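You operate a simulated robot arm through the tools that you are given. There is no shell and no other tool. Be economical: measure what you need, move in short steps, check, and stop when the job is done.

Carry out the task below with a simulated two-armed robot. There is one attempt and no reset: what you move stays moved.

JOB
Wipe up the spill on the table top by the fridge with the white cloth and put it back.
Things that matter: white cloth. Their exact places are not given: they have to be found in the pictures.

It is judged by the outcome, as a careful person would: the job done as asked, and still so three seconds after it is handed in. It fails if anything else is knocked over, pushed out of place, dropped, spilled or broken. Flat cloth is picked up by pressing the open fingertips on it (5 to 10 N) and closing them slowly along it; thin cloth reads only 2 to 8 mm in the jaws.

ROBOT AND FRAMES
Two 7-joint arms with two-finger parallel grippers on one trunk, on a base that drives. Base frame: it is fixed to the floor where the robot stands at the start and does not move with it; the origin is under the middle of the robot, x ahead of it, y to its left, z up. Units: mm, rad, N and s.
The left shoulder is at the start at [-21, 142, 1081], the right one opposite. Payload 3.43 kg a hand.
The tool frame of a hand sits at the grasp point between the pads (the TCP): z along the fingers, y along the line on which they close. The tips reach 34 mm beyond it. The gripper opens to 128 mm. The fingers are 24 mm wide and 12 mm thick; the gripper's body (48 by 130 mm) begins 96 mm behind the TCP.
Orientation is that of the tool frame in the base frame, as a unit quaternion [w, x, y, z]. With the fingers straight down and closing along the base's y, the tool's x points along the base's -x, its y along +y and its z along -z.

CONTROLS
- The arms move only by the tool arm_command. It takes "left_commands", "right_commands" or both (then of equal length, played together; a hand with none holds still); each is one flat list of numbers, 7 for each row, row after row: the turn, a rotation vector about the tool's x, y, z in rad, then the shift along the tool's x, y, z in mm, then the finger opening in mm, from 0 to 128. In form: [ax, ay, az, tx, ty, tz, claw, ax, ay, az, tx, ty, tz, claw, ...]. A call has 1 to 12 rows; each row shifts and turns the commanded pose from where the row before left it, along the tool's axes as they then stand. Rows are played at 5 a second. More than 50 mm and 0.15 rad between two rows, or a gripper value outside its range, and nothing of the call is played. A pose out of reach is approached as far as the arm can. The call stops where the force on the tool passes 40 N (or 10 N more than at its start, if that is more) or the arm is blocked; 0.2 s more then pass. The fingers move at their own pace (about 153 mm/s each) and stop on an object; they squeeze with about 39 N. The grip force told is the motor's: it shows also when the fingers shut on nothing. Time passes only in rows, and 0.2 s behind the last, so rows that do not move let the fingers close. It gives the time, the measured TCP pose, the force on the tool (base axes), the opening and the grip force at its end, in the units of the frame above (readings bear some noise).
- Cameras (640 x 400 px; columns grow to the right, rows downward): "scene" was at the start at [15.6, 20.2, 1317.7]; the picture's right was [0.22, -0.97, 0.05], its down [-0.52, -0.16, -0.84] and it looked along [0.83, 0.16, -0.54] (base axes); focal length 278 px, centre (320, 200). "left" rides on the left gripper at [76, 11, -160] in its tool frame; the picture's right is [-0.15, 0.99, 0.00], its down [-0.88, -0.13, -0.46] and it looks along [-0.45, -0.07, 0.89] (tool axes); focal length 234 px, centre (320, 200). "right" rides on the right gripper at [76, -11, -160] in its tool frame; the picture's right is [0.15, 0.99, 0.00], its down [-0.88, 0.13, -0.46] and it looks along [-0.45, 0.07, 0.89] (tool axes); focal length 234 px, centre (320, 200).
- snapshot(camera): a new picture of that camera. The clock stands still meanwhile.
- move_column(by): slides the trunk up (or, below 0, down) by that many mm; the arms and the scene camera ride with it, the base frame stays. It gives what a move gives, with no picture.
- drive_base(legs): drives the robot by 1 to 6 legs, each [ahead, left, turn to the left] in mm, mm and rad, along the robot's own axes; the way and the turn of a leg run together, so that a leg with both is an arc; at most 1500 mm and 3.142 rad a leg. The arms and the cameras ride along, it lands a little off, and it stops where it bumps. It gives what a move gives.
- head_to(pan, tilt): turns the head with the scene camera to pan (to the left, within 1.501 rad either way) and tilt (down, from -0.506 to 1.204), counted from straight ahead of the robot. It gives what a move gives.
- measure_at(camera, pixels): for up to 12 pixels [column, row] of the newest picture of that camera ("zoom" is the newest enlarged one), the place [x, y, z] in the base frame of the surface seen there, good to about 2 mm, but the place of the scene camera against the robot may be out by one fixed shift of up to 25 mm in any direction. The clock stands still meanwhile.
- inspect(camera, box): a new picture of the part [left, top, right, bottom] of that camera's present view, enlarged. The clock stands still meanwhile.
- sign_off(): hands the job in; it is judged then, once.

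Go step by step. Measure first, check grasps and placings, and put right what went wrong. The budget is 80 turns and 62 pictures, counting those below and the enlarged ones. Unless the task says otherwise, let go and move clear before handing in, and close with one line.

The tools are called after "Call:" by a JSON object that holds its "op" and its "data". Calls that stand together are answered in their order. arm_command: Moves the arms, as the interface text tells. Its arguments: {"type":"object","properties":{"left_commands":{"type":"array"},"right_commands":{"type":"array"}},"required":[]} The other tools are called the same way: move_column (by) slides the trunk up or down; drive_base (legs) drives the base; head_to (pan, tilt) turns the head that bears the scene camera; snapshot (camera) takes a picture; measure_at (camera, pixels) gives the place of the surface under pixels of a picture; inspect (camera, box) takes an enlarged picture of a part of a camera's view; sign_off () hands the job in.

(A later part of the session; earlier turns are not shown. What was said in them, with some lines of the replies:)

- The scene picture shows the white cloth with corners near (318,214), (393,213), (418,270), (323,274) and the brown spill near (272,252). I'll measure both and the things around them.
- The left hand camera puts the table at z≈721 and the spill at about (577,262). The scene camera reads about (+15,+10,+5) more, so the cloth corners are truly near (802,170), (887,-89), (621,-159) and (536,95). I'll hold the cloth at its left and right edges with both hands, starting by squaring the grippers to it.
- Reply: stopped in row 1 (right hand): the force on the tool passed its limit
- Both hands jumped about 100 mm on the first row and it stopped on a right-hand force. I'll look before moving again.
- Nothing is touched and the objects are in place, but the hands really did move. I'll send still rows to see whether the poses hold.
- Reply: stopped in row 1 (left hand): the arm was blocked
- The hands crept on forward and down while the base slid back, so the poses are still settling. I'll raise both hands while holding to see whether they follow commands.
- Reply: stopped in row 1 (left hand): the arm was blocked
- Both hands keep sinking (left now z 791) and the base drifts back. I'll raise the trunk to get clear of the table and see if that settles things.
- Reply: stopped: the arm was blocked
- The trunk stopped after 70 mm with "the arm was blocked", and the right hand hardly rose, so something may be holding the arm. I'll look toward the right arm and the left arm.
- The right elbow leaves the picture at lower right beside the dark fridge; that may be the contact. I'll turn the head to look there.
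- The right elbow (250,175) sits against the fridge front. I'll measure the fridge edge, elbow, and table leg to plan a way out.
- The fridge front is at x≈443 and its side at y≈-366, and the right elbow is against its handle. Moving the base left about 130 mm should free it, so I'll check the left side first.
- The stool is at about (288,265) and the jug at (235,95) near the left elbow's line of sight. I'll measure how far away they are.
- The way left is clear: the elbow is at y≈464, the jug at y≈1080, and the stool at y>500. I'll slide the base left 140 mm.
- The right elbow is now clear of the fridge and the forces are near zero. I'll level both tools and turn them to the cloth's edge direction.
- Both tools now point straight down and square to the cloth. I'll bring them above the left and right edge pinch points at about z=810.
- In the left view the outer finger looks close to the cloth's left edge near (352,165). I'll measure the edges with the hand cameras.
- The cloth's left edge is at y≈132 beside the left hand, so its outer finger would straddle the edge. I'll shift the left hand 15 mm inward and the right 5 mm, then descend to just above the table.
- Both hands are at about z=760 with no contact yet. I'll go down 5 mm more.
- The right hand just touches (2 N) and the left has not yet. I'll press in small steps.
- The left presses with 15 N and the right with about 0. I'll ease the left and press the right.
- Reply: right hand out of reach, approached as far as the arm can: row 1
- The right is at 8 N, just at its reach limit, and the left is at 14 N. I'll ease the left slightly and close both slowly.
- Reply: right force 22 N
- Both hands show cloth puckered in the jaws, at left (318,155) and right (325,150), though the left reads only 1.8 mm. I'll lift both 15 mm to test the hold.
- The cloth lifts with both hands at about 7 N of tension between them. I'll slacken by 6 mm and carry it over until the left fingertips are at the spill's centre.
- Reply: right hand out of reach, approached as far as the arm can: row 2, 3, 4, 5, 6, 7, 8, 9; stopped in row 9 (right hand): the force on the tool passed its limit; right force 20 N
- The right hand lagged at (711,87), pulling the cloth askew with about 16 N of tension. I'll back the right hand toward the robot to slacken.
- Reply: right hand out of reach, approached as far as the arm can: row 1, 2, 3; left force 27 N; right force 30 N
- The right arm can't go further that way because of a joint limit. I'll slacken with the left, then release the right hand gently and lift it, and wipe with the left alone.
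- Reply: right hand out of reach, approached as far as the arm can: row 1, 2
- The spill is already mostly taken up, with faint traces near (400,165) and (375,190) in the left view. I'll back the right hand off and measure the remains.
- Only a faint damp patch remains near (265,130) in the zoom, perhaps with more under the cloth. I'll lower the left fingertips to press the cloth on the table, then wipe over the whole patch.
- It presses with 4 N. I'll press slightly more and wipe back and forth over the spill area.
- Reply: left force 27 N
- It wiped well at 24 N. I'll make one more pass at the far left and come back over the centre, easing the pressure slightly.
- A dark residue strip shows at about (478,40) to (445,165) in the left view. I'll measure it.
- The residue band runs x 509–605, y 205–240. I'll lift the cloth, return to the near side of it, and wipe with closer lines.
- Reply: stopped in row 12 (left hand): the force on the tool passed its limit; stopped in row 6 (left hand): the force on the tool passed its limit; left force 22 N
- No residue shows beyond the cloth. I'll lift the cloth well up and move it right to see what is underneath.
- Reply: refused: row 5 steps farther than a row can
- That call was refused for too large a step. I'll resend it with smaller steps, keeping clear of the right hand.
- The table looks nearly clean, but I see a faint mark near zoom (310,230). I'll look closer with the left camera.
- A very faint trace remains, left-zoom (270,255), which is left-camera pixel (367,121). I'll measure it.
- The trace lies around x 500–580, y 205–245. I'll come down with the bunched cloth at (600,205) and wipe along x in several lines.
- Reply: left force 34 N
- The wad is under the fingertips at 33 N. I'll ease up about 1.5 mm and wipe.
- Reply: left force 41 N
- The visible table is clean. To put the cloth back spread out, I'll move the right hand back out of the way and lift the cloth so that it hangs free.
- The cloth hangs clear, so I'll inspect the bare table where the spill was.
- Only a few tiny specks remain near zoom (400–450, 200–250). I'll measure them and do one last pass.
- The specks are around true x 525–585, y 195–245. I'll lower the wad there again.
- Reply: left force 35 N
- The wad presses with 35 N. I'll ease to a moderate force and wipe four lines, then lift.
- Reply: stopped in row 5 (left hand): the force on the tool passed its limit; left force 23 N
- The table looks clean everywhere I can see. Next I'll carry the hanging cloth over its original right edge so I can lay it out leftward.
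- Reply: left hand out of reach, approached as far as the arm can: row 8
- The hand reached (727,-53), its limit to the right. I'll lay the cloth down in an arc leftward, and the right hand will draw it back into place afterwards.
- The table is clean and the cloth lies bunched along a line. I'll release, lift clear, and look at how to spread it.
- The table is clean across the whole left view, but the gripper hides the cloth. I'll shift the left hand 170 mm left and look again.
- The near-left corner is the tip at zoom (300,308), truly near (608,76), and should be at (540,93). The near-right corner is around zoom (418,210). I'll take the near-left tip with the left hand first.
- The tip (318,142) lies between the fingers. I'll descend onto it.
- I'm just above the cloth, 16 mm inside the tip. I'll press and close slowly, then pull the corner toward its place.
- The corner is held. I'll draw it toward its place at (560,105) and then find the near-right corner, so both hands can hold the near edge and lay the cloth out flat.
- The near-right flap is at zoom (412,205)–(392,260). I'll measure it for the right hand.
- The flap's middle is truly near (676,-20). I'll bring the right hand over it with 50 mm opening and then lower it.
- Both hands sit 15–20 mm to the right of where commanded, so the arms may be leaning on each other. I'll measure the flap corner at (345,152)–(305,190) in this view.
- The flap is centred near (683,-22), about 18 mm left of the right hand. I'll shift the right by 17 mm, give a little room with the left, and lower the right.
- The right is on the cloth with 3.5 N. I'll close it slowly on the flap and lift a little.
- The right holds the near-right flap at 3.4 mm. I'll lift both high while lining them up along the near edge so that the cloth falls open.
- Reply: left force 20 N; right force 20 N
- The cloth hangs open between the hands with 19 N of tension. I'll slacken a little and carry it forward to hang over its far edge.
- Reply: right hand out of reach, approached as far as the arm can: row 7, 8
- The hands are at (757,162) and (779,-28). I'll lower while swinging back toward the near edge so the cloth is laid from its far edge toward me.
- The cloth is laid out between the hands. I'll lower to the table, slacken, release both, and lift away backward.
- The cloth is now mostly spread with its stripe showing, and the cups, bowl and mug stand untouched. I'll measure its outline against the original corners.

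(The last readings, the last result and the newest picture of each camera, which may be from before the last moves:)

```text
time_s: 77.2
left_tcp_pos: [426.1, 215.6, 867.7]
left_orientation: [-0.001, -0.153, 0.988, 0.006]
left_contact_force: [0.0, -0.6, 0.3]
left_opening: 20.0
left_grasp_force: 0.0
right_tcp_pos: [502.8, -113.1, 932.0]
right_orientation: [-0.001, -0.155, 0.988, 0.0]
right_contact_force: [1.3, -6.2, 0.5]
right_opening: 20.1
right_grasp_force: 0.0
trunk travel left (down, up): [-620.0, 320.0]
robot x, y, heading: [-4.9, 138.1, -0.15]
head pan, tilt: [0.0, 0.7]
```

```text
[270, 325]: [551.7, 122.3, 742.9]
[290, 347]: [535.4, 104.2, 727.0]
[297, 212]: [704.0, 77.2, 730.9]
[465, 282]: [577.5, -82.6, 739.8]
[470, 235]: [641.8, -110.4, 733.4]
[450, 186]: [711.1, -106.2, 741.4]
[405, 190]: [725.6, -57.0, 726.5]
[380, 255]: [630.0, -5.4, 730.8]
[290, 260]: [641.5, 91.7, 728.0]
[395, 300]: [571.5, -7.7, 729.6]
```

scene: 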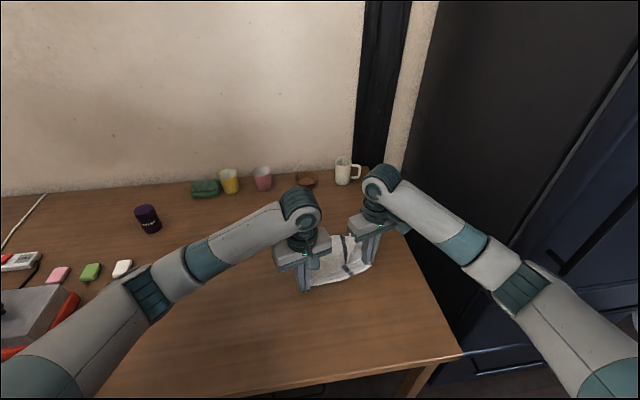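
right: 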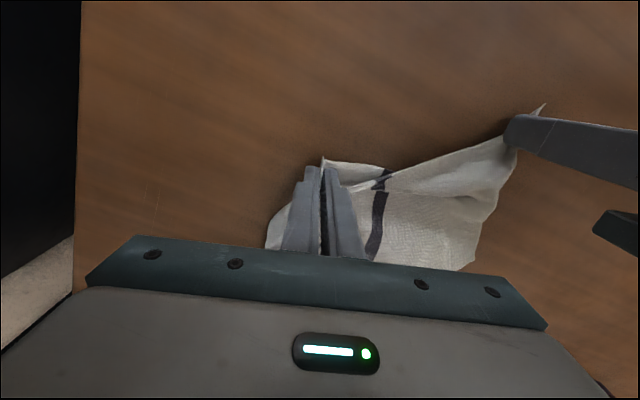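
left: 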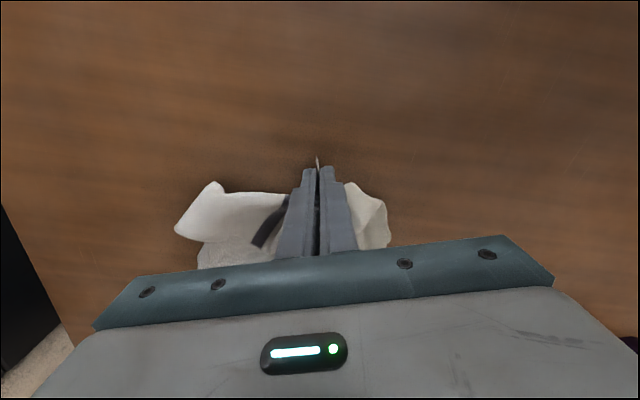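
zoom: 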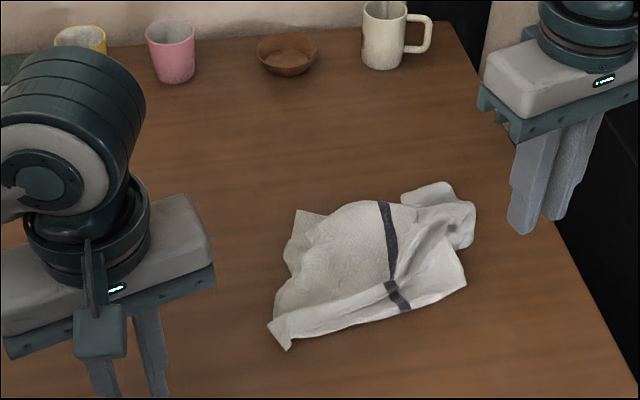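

The cloth's centre is about 95 mm too near the robot, and its far corners, truly near (690,67) and (700,-116), are not drawn out. I'll take both far corners and pull them forward.

Call:
{"op": "arm_command", "data": {"left_commands": [0, 0, 0, -27.7, -30.4, 9.7, 34, 0, 0, 0, -27.7, -30.4, 9.7, 34, 0, 0, 0, -27.7, -30.4, 9.7, 34, 0, 0, 0, -27.7, -30.4, 9.7, 34, 0, 0, 0, -27.7, -30.4, 9.7, 34, 0, 0, 0, -27.7, -30.4, 9.7, 34, 0, 0, 0, -27.7, -30.4, 9.7, 34], "right_commands": [0, 0, 0, -25, -5.7, 18.9, 44, 0, 0, 0, -25, -5.7, 18.9, 44, 0, 0, 0, -25, -5.7, 18.9, 44, 0, 0, 0, -25, -5.7, 18.9, 44, 0, 0, 0, -25, -5.7, 18.9, 44, 0, 0, 0, -25, -5.7, 18.9, 44, 0, 0, 0, -25, -5.7, 18.9, 44]}}

Call:
{"op": "snapshot", "data": {"camera": "left"}}

Call:
{"op": "measure_at", "data": {"camera": "left", "pixels": [[318, 165], [325, 200], [335, 220], [310, 220], [320, 130], [200, 200], [160, 220], [180, 240]]}}

```text
time_s: 78.8
left_tcp_pos: [683.2, 66.6, 790.5]
left_orientation: [-0.004, -0.153, 0.988, 0.011]
left_contact_force: [-1.0, 0.6, 0.6]
left_opening: 33.8
left_grasp_force: 0.1
right_tcp_pos: [683.9, -103.6, 790.1]
right_orientation: [-0.006, -0.157, 0.988, 0.004]
right_contact_force: [0.0, -0.6, -0.3]
right_opening: 44.1
right_grasp_force: 0.1
trunk travel left (down, up): [-620.0, 320.0]
robot x, y, heading: [-2.4, 134.4, -0.15]
head pan, tilt: [0.0, 0.7]
```

```text
4 pictures are left
```

left: 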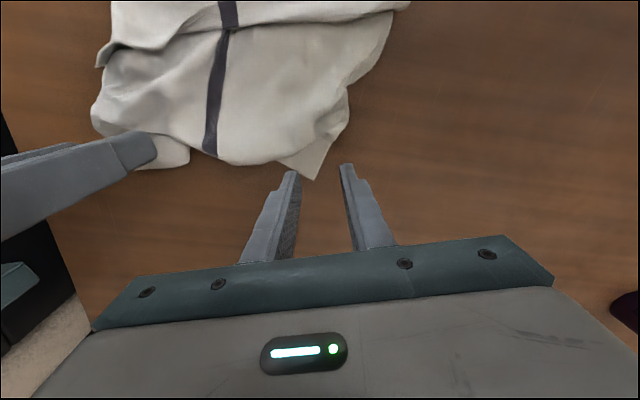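

```text
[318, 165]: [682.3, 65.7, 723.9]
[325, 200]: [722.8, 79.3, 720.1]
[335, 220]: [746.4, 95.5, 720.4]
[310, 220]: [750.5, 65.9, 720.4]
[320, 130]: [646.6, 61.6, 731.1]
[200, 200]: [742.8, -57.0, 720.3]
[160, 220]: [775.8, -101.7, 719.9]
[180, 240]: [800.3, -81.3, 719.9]
```

The far-left tip (314,178) sits between the left fingers. I'll check the far-right lobe around (170,150) in the same picture.

Call:
{"op": "measure_at", "data": {"camera": "left", "pixels": [[170, 155], [188, 162], [165, 165], [175, 140], [150, 165], [314, 177]]}}

```text
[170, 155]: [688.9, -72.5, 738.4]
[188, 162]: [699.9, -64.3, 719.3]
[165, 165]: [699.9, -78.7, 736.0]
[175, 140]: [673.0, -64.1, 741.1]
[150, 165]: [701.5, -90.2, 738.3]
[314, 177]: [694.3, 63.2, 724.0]
```

The lobe spans y -64 to about -115, so I'll shift the right 6 mm left, the left 5 mm inward, and lower both.

Call:
{"op": "arm_command", "data": {"left_commands": [0, 0, 0, 5, -3, 0, 34, 0, 0, 0, 0, 0, 18, 34, 0, 0, 0, 0, 0, 13, 34, 0, 0, 0, 0, 0, 3, 34, 0, 0, 0, 0, 0, 0, 34], "right_commands": [0, 0, 0, 0, 6, 0, 44, 0, 0, 0, 0, 0, 18, 44, 0, 0, 0, 0, 0, 13, 44, 0, 0, 0, 0, 0, 2.5, 44, 0, 0, 0, 0, 0, 0, 44]}}

```text
time_s: 80.0
left_tcp_pos: [676.1, 61.4, 757.1]
left_orientation: [-0.003, -0.152, 0.988, 0.009]
left_contact_force: [-0.7, 0.3, -0.3]
left_opening: 34.3
left_grasp_force: 0.0
right_tcp_pos: [683.0, -99.0, 758.6]
right_orientation: [-0.004, -0.156, 0.988, 0.003]
right_contact_force: [-0.2, 0.6, 8.9]
right_opening: 44.5
right_grasp_force: 0.0
trunk travel left (down, up): [-620.0, 320.0]
robot x, y, heading: [-3.1, 135.5, -0.148]
head pan, tilt: [0.0, 0.7]
```

The right presses with 9 N and the left hovers about 2 mm up. I'll press the left and close both slowly.

Call:
{"op": "arm_command", "data": {"left_commands": [0, 0, 0, 0, 0, 2.2, 34, 0, 0, 0, 0, 0, 0, 29, 0, 0, 0, 0, 0, 0, 24, 0, 0, 0, 0, 0, 0, 19, 0, 0, 0, 0, 0, 0, 14, 0, 0, 0, 0, 0, 0, 10, 0, 0, 0, 0, 0, 0, 6, 0, 0, 0, 0, 0, 0, 3, 0, 0, 0, 0, 0, 0, 0, 0, 0, 0, 0, 0, 0, 0, 0, 0, 0, 0, 0, -6, 0], "right_commands": [0, 0, 0, 0, 0, 0.5, 40, 0, 0, 0, 0, 0, 0, 35, 0, 0, 0, 0, 0, 0, 30, 0, 0, 0, 0, 0, 0, 25, 0, 0, 0, 0, 0, 0, 20, 0, 0, 0, 0, 0, 0, 14, 0, 0, 0, 0, 0, 0, 8, 0, 0, 0, 0, 0, 0, 3, 0, 0, 0, 0, 0, 0, 0, 0, 0, 0, 0, 0, 0, 0, 0, 0, 0, 0, 0, -6, 0]}}

```text
time_s: 82.4
left_tcp_pos: [679.5, 62.3, 760.0]
left_orientation: [-0.004, -0.153, 0.988, 0.009]
left_contact_force: [-0.1, -0.8, 0.6]
left_opening: 0.0
left_grasp_force: 32.6
right_tcp_pos: [683.4, -100.8, 760.3]
right_orientation: [-0.007, -0.156, 0.988, 0.003]
right_contact_force: [0.4, -0.3, -0.2]
right_opening: 2.2
right_grasp_force: 36.6
trunk travel left (down, up): [-620.0, 320.0]
robot x, y, heading: [-5.0, 137.7, -0.148]
head pan, tilt: [0.0, 0.7]
```

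The right holds cloth (2.2 mm) but the left closed on nothing (0.0). I'll reopen the left, move 8 mm further onto the cloth, and press down.

Call:
{"op": "arm_command", "data": {"left_commands": [0, 0, 0, 0, 0, -10, 34, 0, 0, 0, 8, 0, 0, 34, 0, 0, 0, 0, 0, 10, 34, 0, 0, 0, 0, 0, 4, 34, 0, 0, 0, 0, 0, 1.5, 34, 0, 0, 0, 0, 0, 0, 34]}}

```text
time_s: 83.8
left_tcp_pos: [671.5, 57.7, 757.0]
left_orientation: [-0.002, -0.154, 0.988, 0.009]
left_contact_force: [1.9, -0.4, 9.5]
left_opening: 34.3
left_grasp_force: 0.1
right_tcp_pos: [682.7, -98.9, 762.6]
right_orientation: [-0.004, -0.155, 0.988, 0.004]
right_contact_force: [-0.5, -1.1, 0.1]
right_opening: 2.4
right_grasp_force: 37.0
trunk travel left (down, up): [-620.0, 320.0]
robot x, y, heading: [-5.1, 137.5, -0.148]
head pan, tilt: [0.0, 0.7]
```

The left now presses with 9.5 N on the cloth. I'll close it slowly.

Call:
{"op": "arm_command", "data": {"left_commands": [0, 0, 0, 0, 0, 0, 29, 0, 0, 0, 0, 0, 0, 24, 0, 0, 0, 0, 0, 0, 19, 0, 0, 0, 0, 0, 0, 14, 0, 0, 0, 0, 0, 0, 10, 0, 0, 0, 0, 0, 0, 6, 0, 0, 0, 0, 0, 0, 3, 0, 0, 0, 0, 0, 0, 0, 0, 0, 0, 0, 0, 0, 0, 0, 0, 0, 0, 0, -5, 0]}}

```text
time_s: 86.0
left_tcp_pos: [671.0, 58.8, 758.9]
left_orientation: [-0.004, -0.153, 0.988, 0.01]
left_contact_force: [-0.4, -0.8, -0.3]
left_opening: 2.2
left_grasp_force: 37.2
right_tcp_pos: [684.3, -99.8, 760.6]
right_orientation: [-0.005, -0.155, 0.988, 0.004]
right_contact_force: [-0.5, 0.3, 0.5]
right_opening: 2.4
right_grasp_force: 37.6
trunk travel left (down, up): [-620.0, 320.0]
robot x, y, heading: [-3.3, 133.4, -0.148]
head pan, tilt: [0.0, 0.7]
```

Both far corners are held. I'll pull them forward and apart toward their original places.

Call:
{"op": "arm_command", "data": {"left_commands": [0, 0, 0, 0, 0, -6, 0, 0, 0, 0, -21, 6, 0, 0, 0, 0, 0, -21, 6, 0, 0, 0, 0, 0, -21, 6, 0, 0, 0, 0, 0, -21, 6, 0, 0, 0, 0, 0, -21, 6, 0, 0, 0, 0, 0, -21, 6, 0, 0, 0, 0, 0, 0, 0, 0, 0], "right_commands": [0, 0, 0, 0, 0, -6, 0, 0, 0, 0, -16, -4.2, 0, 0, 0, 0, 0, -16, -4.2, 0, 0, 0, 0, 0, -16, -4.2, 0, 0, 0, 0, 0, -16, -4.2, 0, 0, 0, 0, 0, -16, -4.2, 0, 0, 0, 0, 0, -16, -4.2, 0, 0, 0, 0, 0, 0, 0, 0, 0]}}

Call:
{"op": "inspect", "data": {"camera": "scene", "box": [220, 160, 420, 310]}}

```text
time_s: 87.8
left_tcp_pos: [780.9, 128.8, 766.0]
left_orientation: [-0.003, -0.152, 0.988, 0.008]
left_contact_force: [0.4, -13.1, -0.4]
left_opening: 2.0
left_grasp_force: 37.2
right_tcp_pos: [781.3, -92.3, 766.7]
right_orientation: [-0.005, -0.157, 0.988, 0.005]
right_contact_force: [-0.1, 13.5, -0.1]
right_opening: 2.5
right_grasp_force: 37.2
trunk travel left (down, up): [-620.0, 320.0]
robot x, y, heading: [-1.7, 135.2, -0.148]
head pan, tilt: [0.0, 0.7]
```

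```text
2.67 times, centred on (320, 235) of scene
```

zoom: 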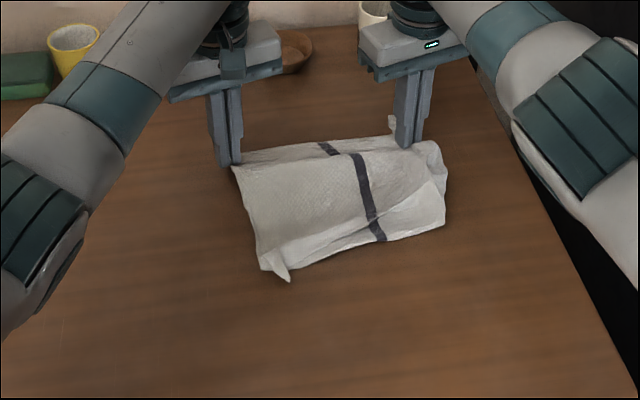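

The cloth is spread flat with its centre back near (705,10), against about (712,2) at the start. I'll lower, slacken, release, rise straight up and back off.

Call:
{"op": "arm_command", "data": {"left_commands": [0, 0, 0, 0, -3, 6, 0, 0, 0, 0, 0, 0, 3, 0, 0, 0, 0, 0, 0, 0, 8, 0, 0, 0, 0, 0, 0, 18, 0, 0, 0, 0, 0, -15, 22, 0, 0, 0, 0, 0, -45, 22, 0, 0, 0, 0, 0, -45, 22, 0, 0, 0, 40, 10, -20, 22, 0, 0, 0, 40, 20, 0, 22, 0, 0, 0, 40, 25, 0, 22, 0, 0, 0, 40, 25, 0, 22], "right_commands": [0, 0, 0, 0, 3, 6, 0, 0, 0, 0, 0, 0, 3, 0, 0, 0, 0, 0, 0, 0, 8, 0, 0, 0, 0, 0, 0, 18, 0, 0, 0, 0, 0, -15, 22, 0, 0, 0, 0, 0, -45, 22, 0, 0, 0, 0, 0, -45, 22, 0, 0, 0, 40, 0, -20, 22, 0, 0, 0, 40, 0, 0, 22, 0, 0, 0, 40, 0, 0, 22, 0, 0, 0, 40, 0, 0, 22]}}

Call:
{"op": "arm_command", "data": {"left_commands": [0, 0, 0, 35, 30, 0, 22, 0, 0, 0, 35, 30, 0, 22, 0, 0, 0, 35, 30, 0, 22], "right_commands": [0, 0, 0, 35, 0, 0, 22, 0, 0, 0, 35, 0, 0, 22, 0, 0, 0, 0, 0, 0, 22]}}

Call:
{"op": "snapshot", "data": {"camera": "scene"}}

```text
time_s: 90.2
left_tcp_pos: [603.7, 151.9, 885.7]
left_orientation: [-0.003, -0.153, 0.988, 0.01]
left_contact_force: [-0.3, 0.1, 0.5]
left_opening: 22.3
left_grasp_force: 0.2
right_tcp_pos: [627.9, -142.0, 885.7]
right_orientation: [-0.004, -0.156, 0.988, 0.003]
right_contact_force: [0.4, 0.1, 0.3]
right_opening: 22.1
right_grasp_force: 0.0
trunk travel left (down, up): [-620.0, 320.0]
robot x, y, heading: [-6.2, 137.2, -0.144]
head pan, tilt: [0.0, 0.7]
```

```text
time_s: 91.0
left_tcp_pos: [474.2, 208.8, 887.8]
left_orientation: [-0.003, -0.153, 0.988, 0.009]
left_contact_force: [-0.1, 0.5, -0.8]
left_opening: 22.1
left_grasp_force: 0.1
right_tcp_pos: [562.8, -165.1, 884.1]
right_orientation: [-0.005, -0.155, 0.988, 0.003]
right_contact_force: [-0.7, -0.6, -1.0]
right_opening: 21.9
right_grasp_force: 0.0
trunk travel left (down, up): [-620.0, 320.0]
robot x, y, heading: [-5.3, 137.2, -0.152]
head pan, tilt: [0.0, 0.7]
```

```text
2 pictures are left
```

scene: 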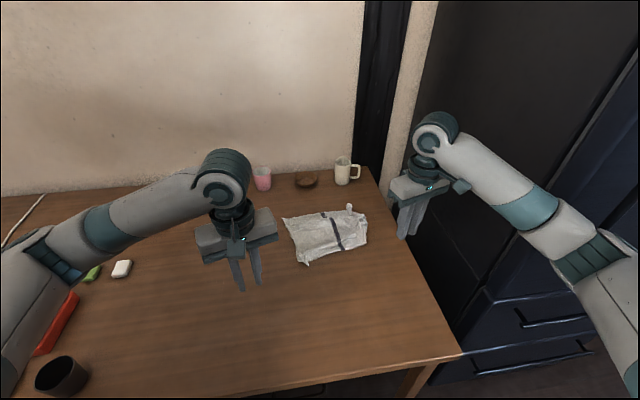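

The cloth lies spread in its original place at (327,233), the table is clean, both hands are clear, and nothing else has moved. I'll hand it in.

Call:
{"op": "sign_off", "data": {}}

```text
The job is handed in.
```

I wiped up the spill and put the white cloth back on the table, centred about 10–15 mm from where it started. It is a bit wrinkled, with its near edge still partly folded, and nothing else on the table was moved.
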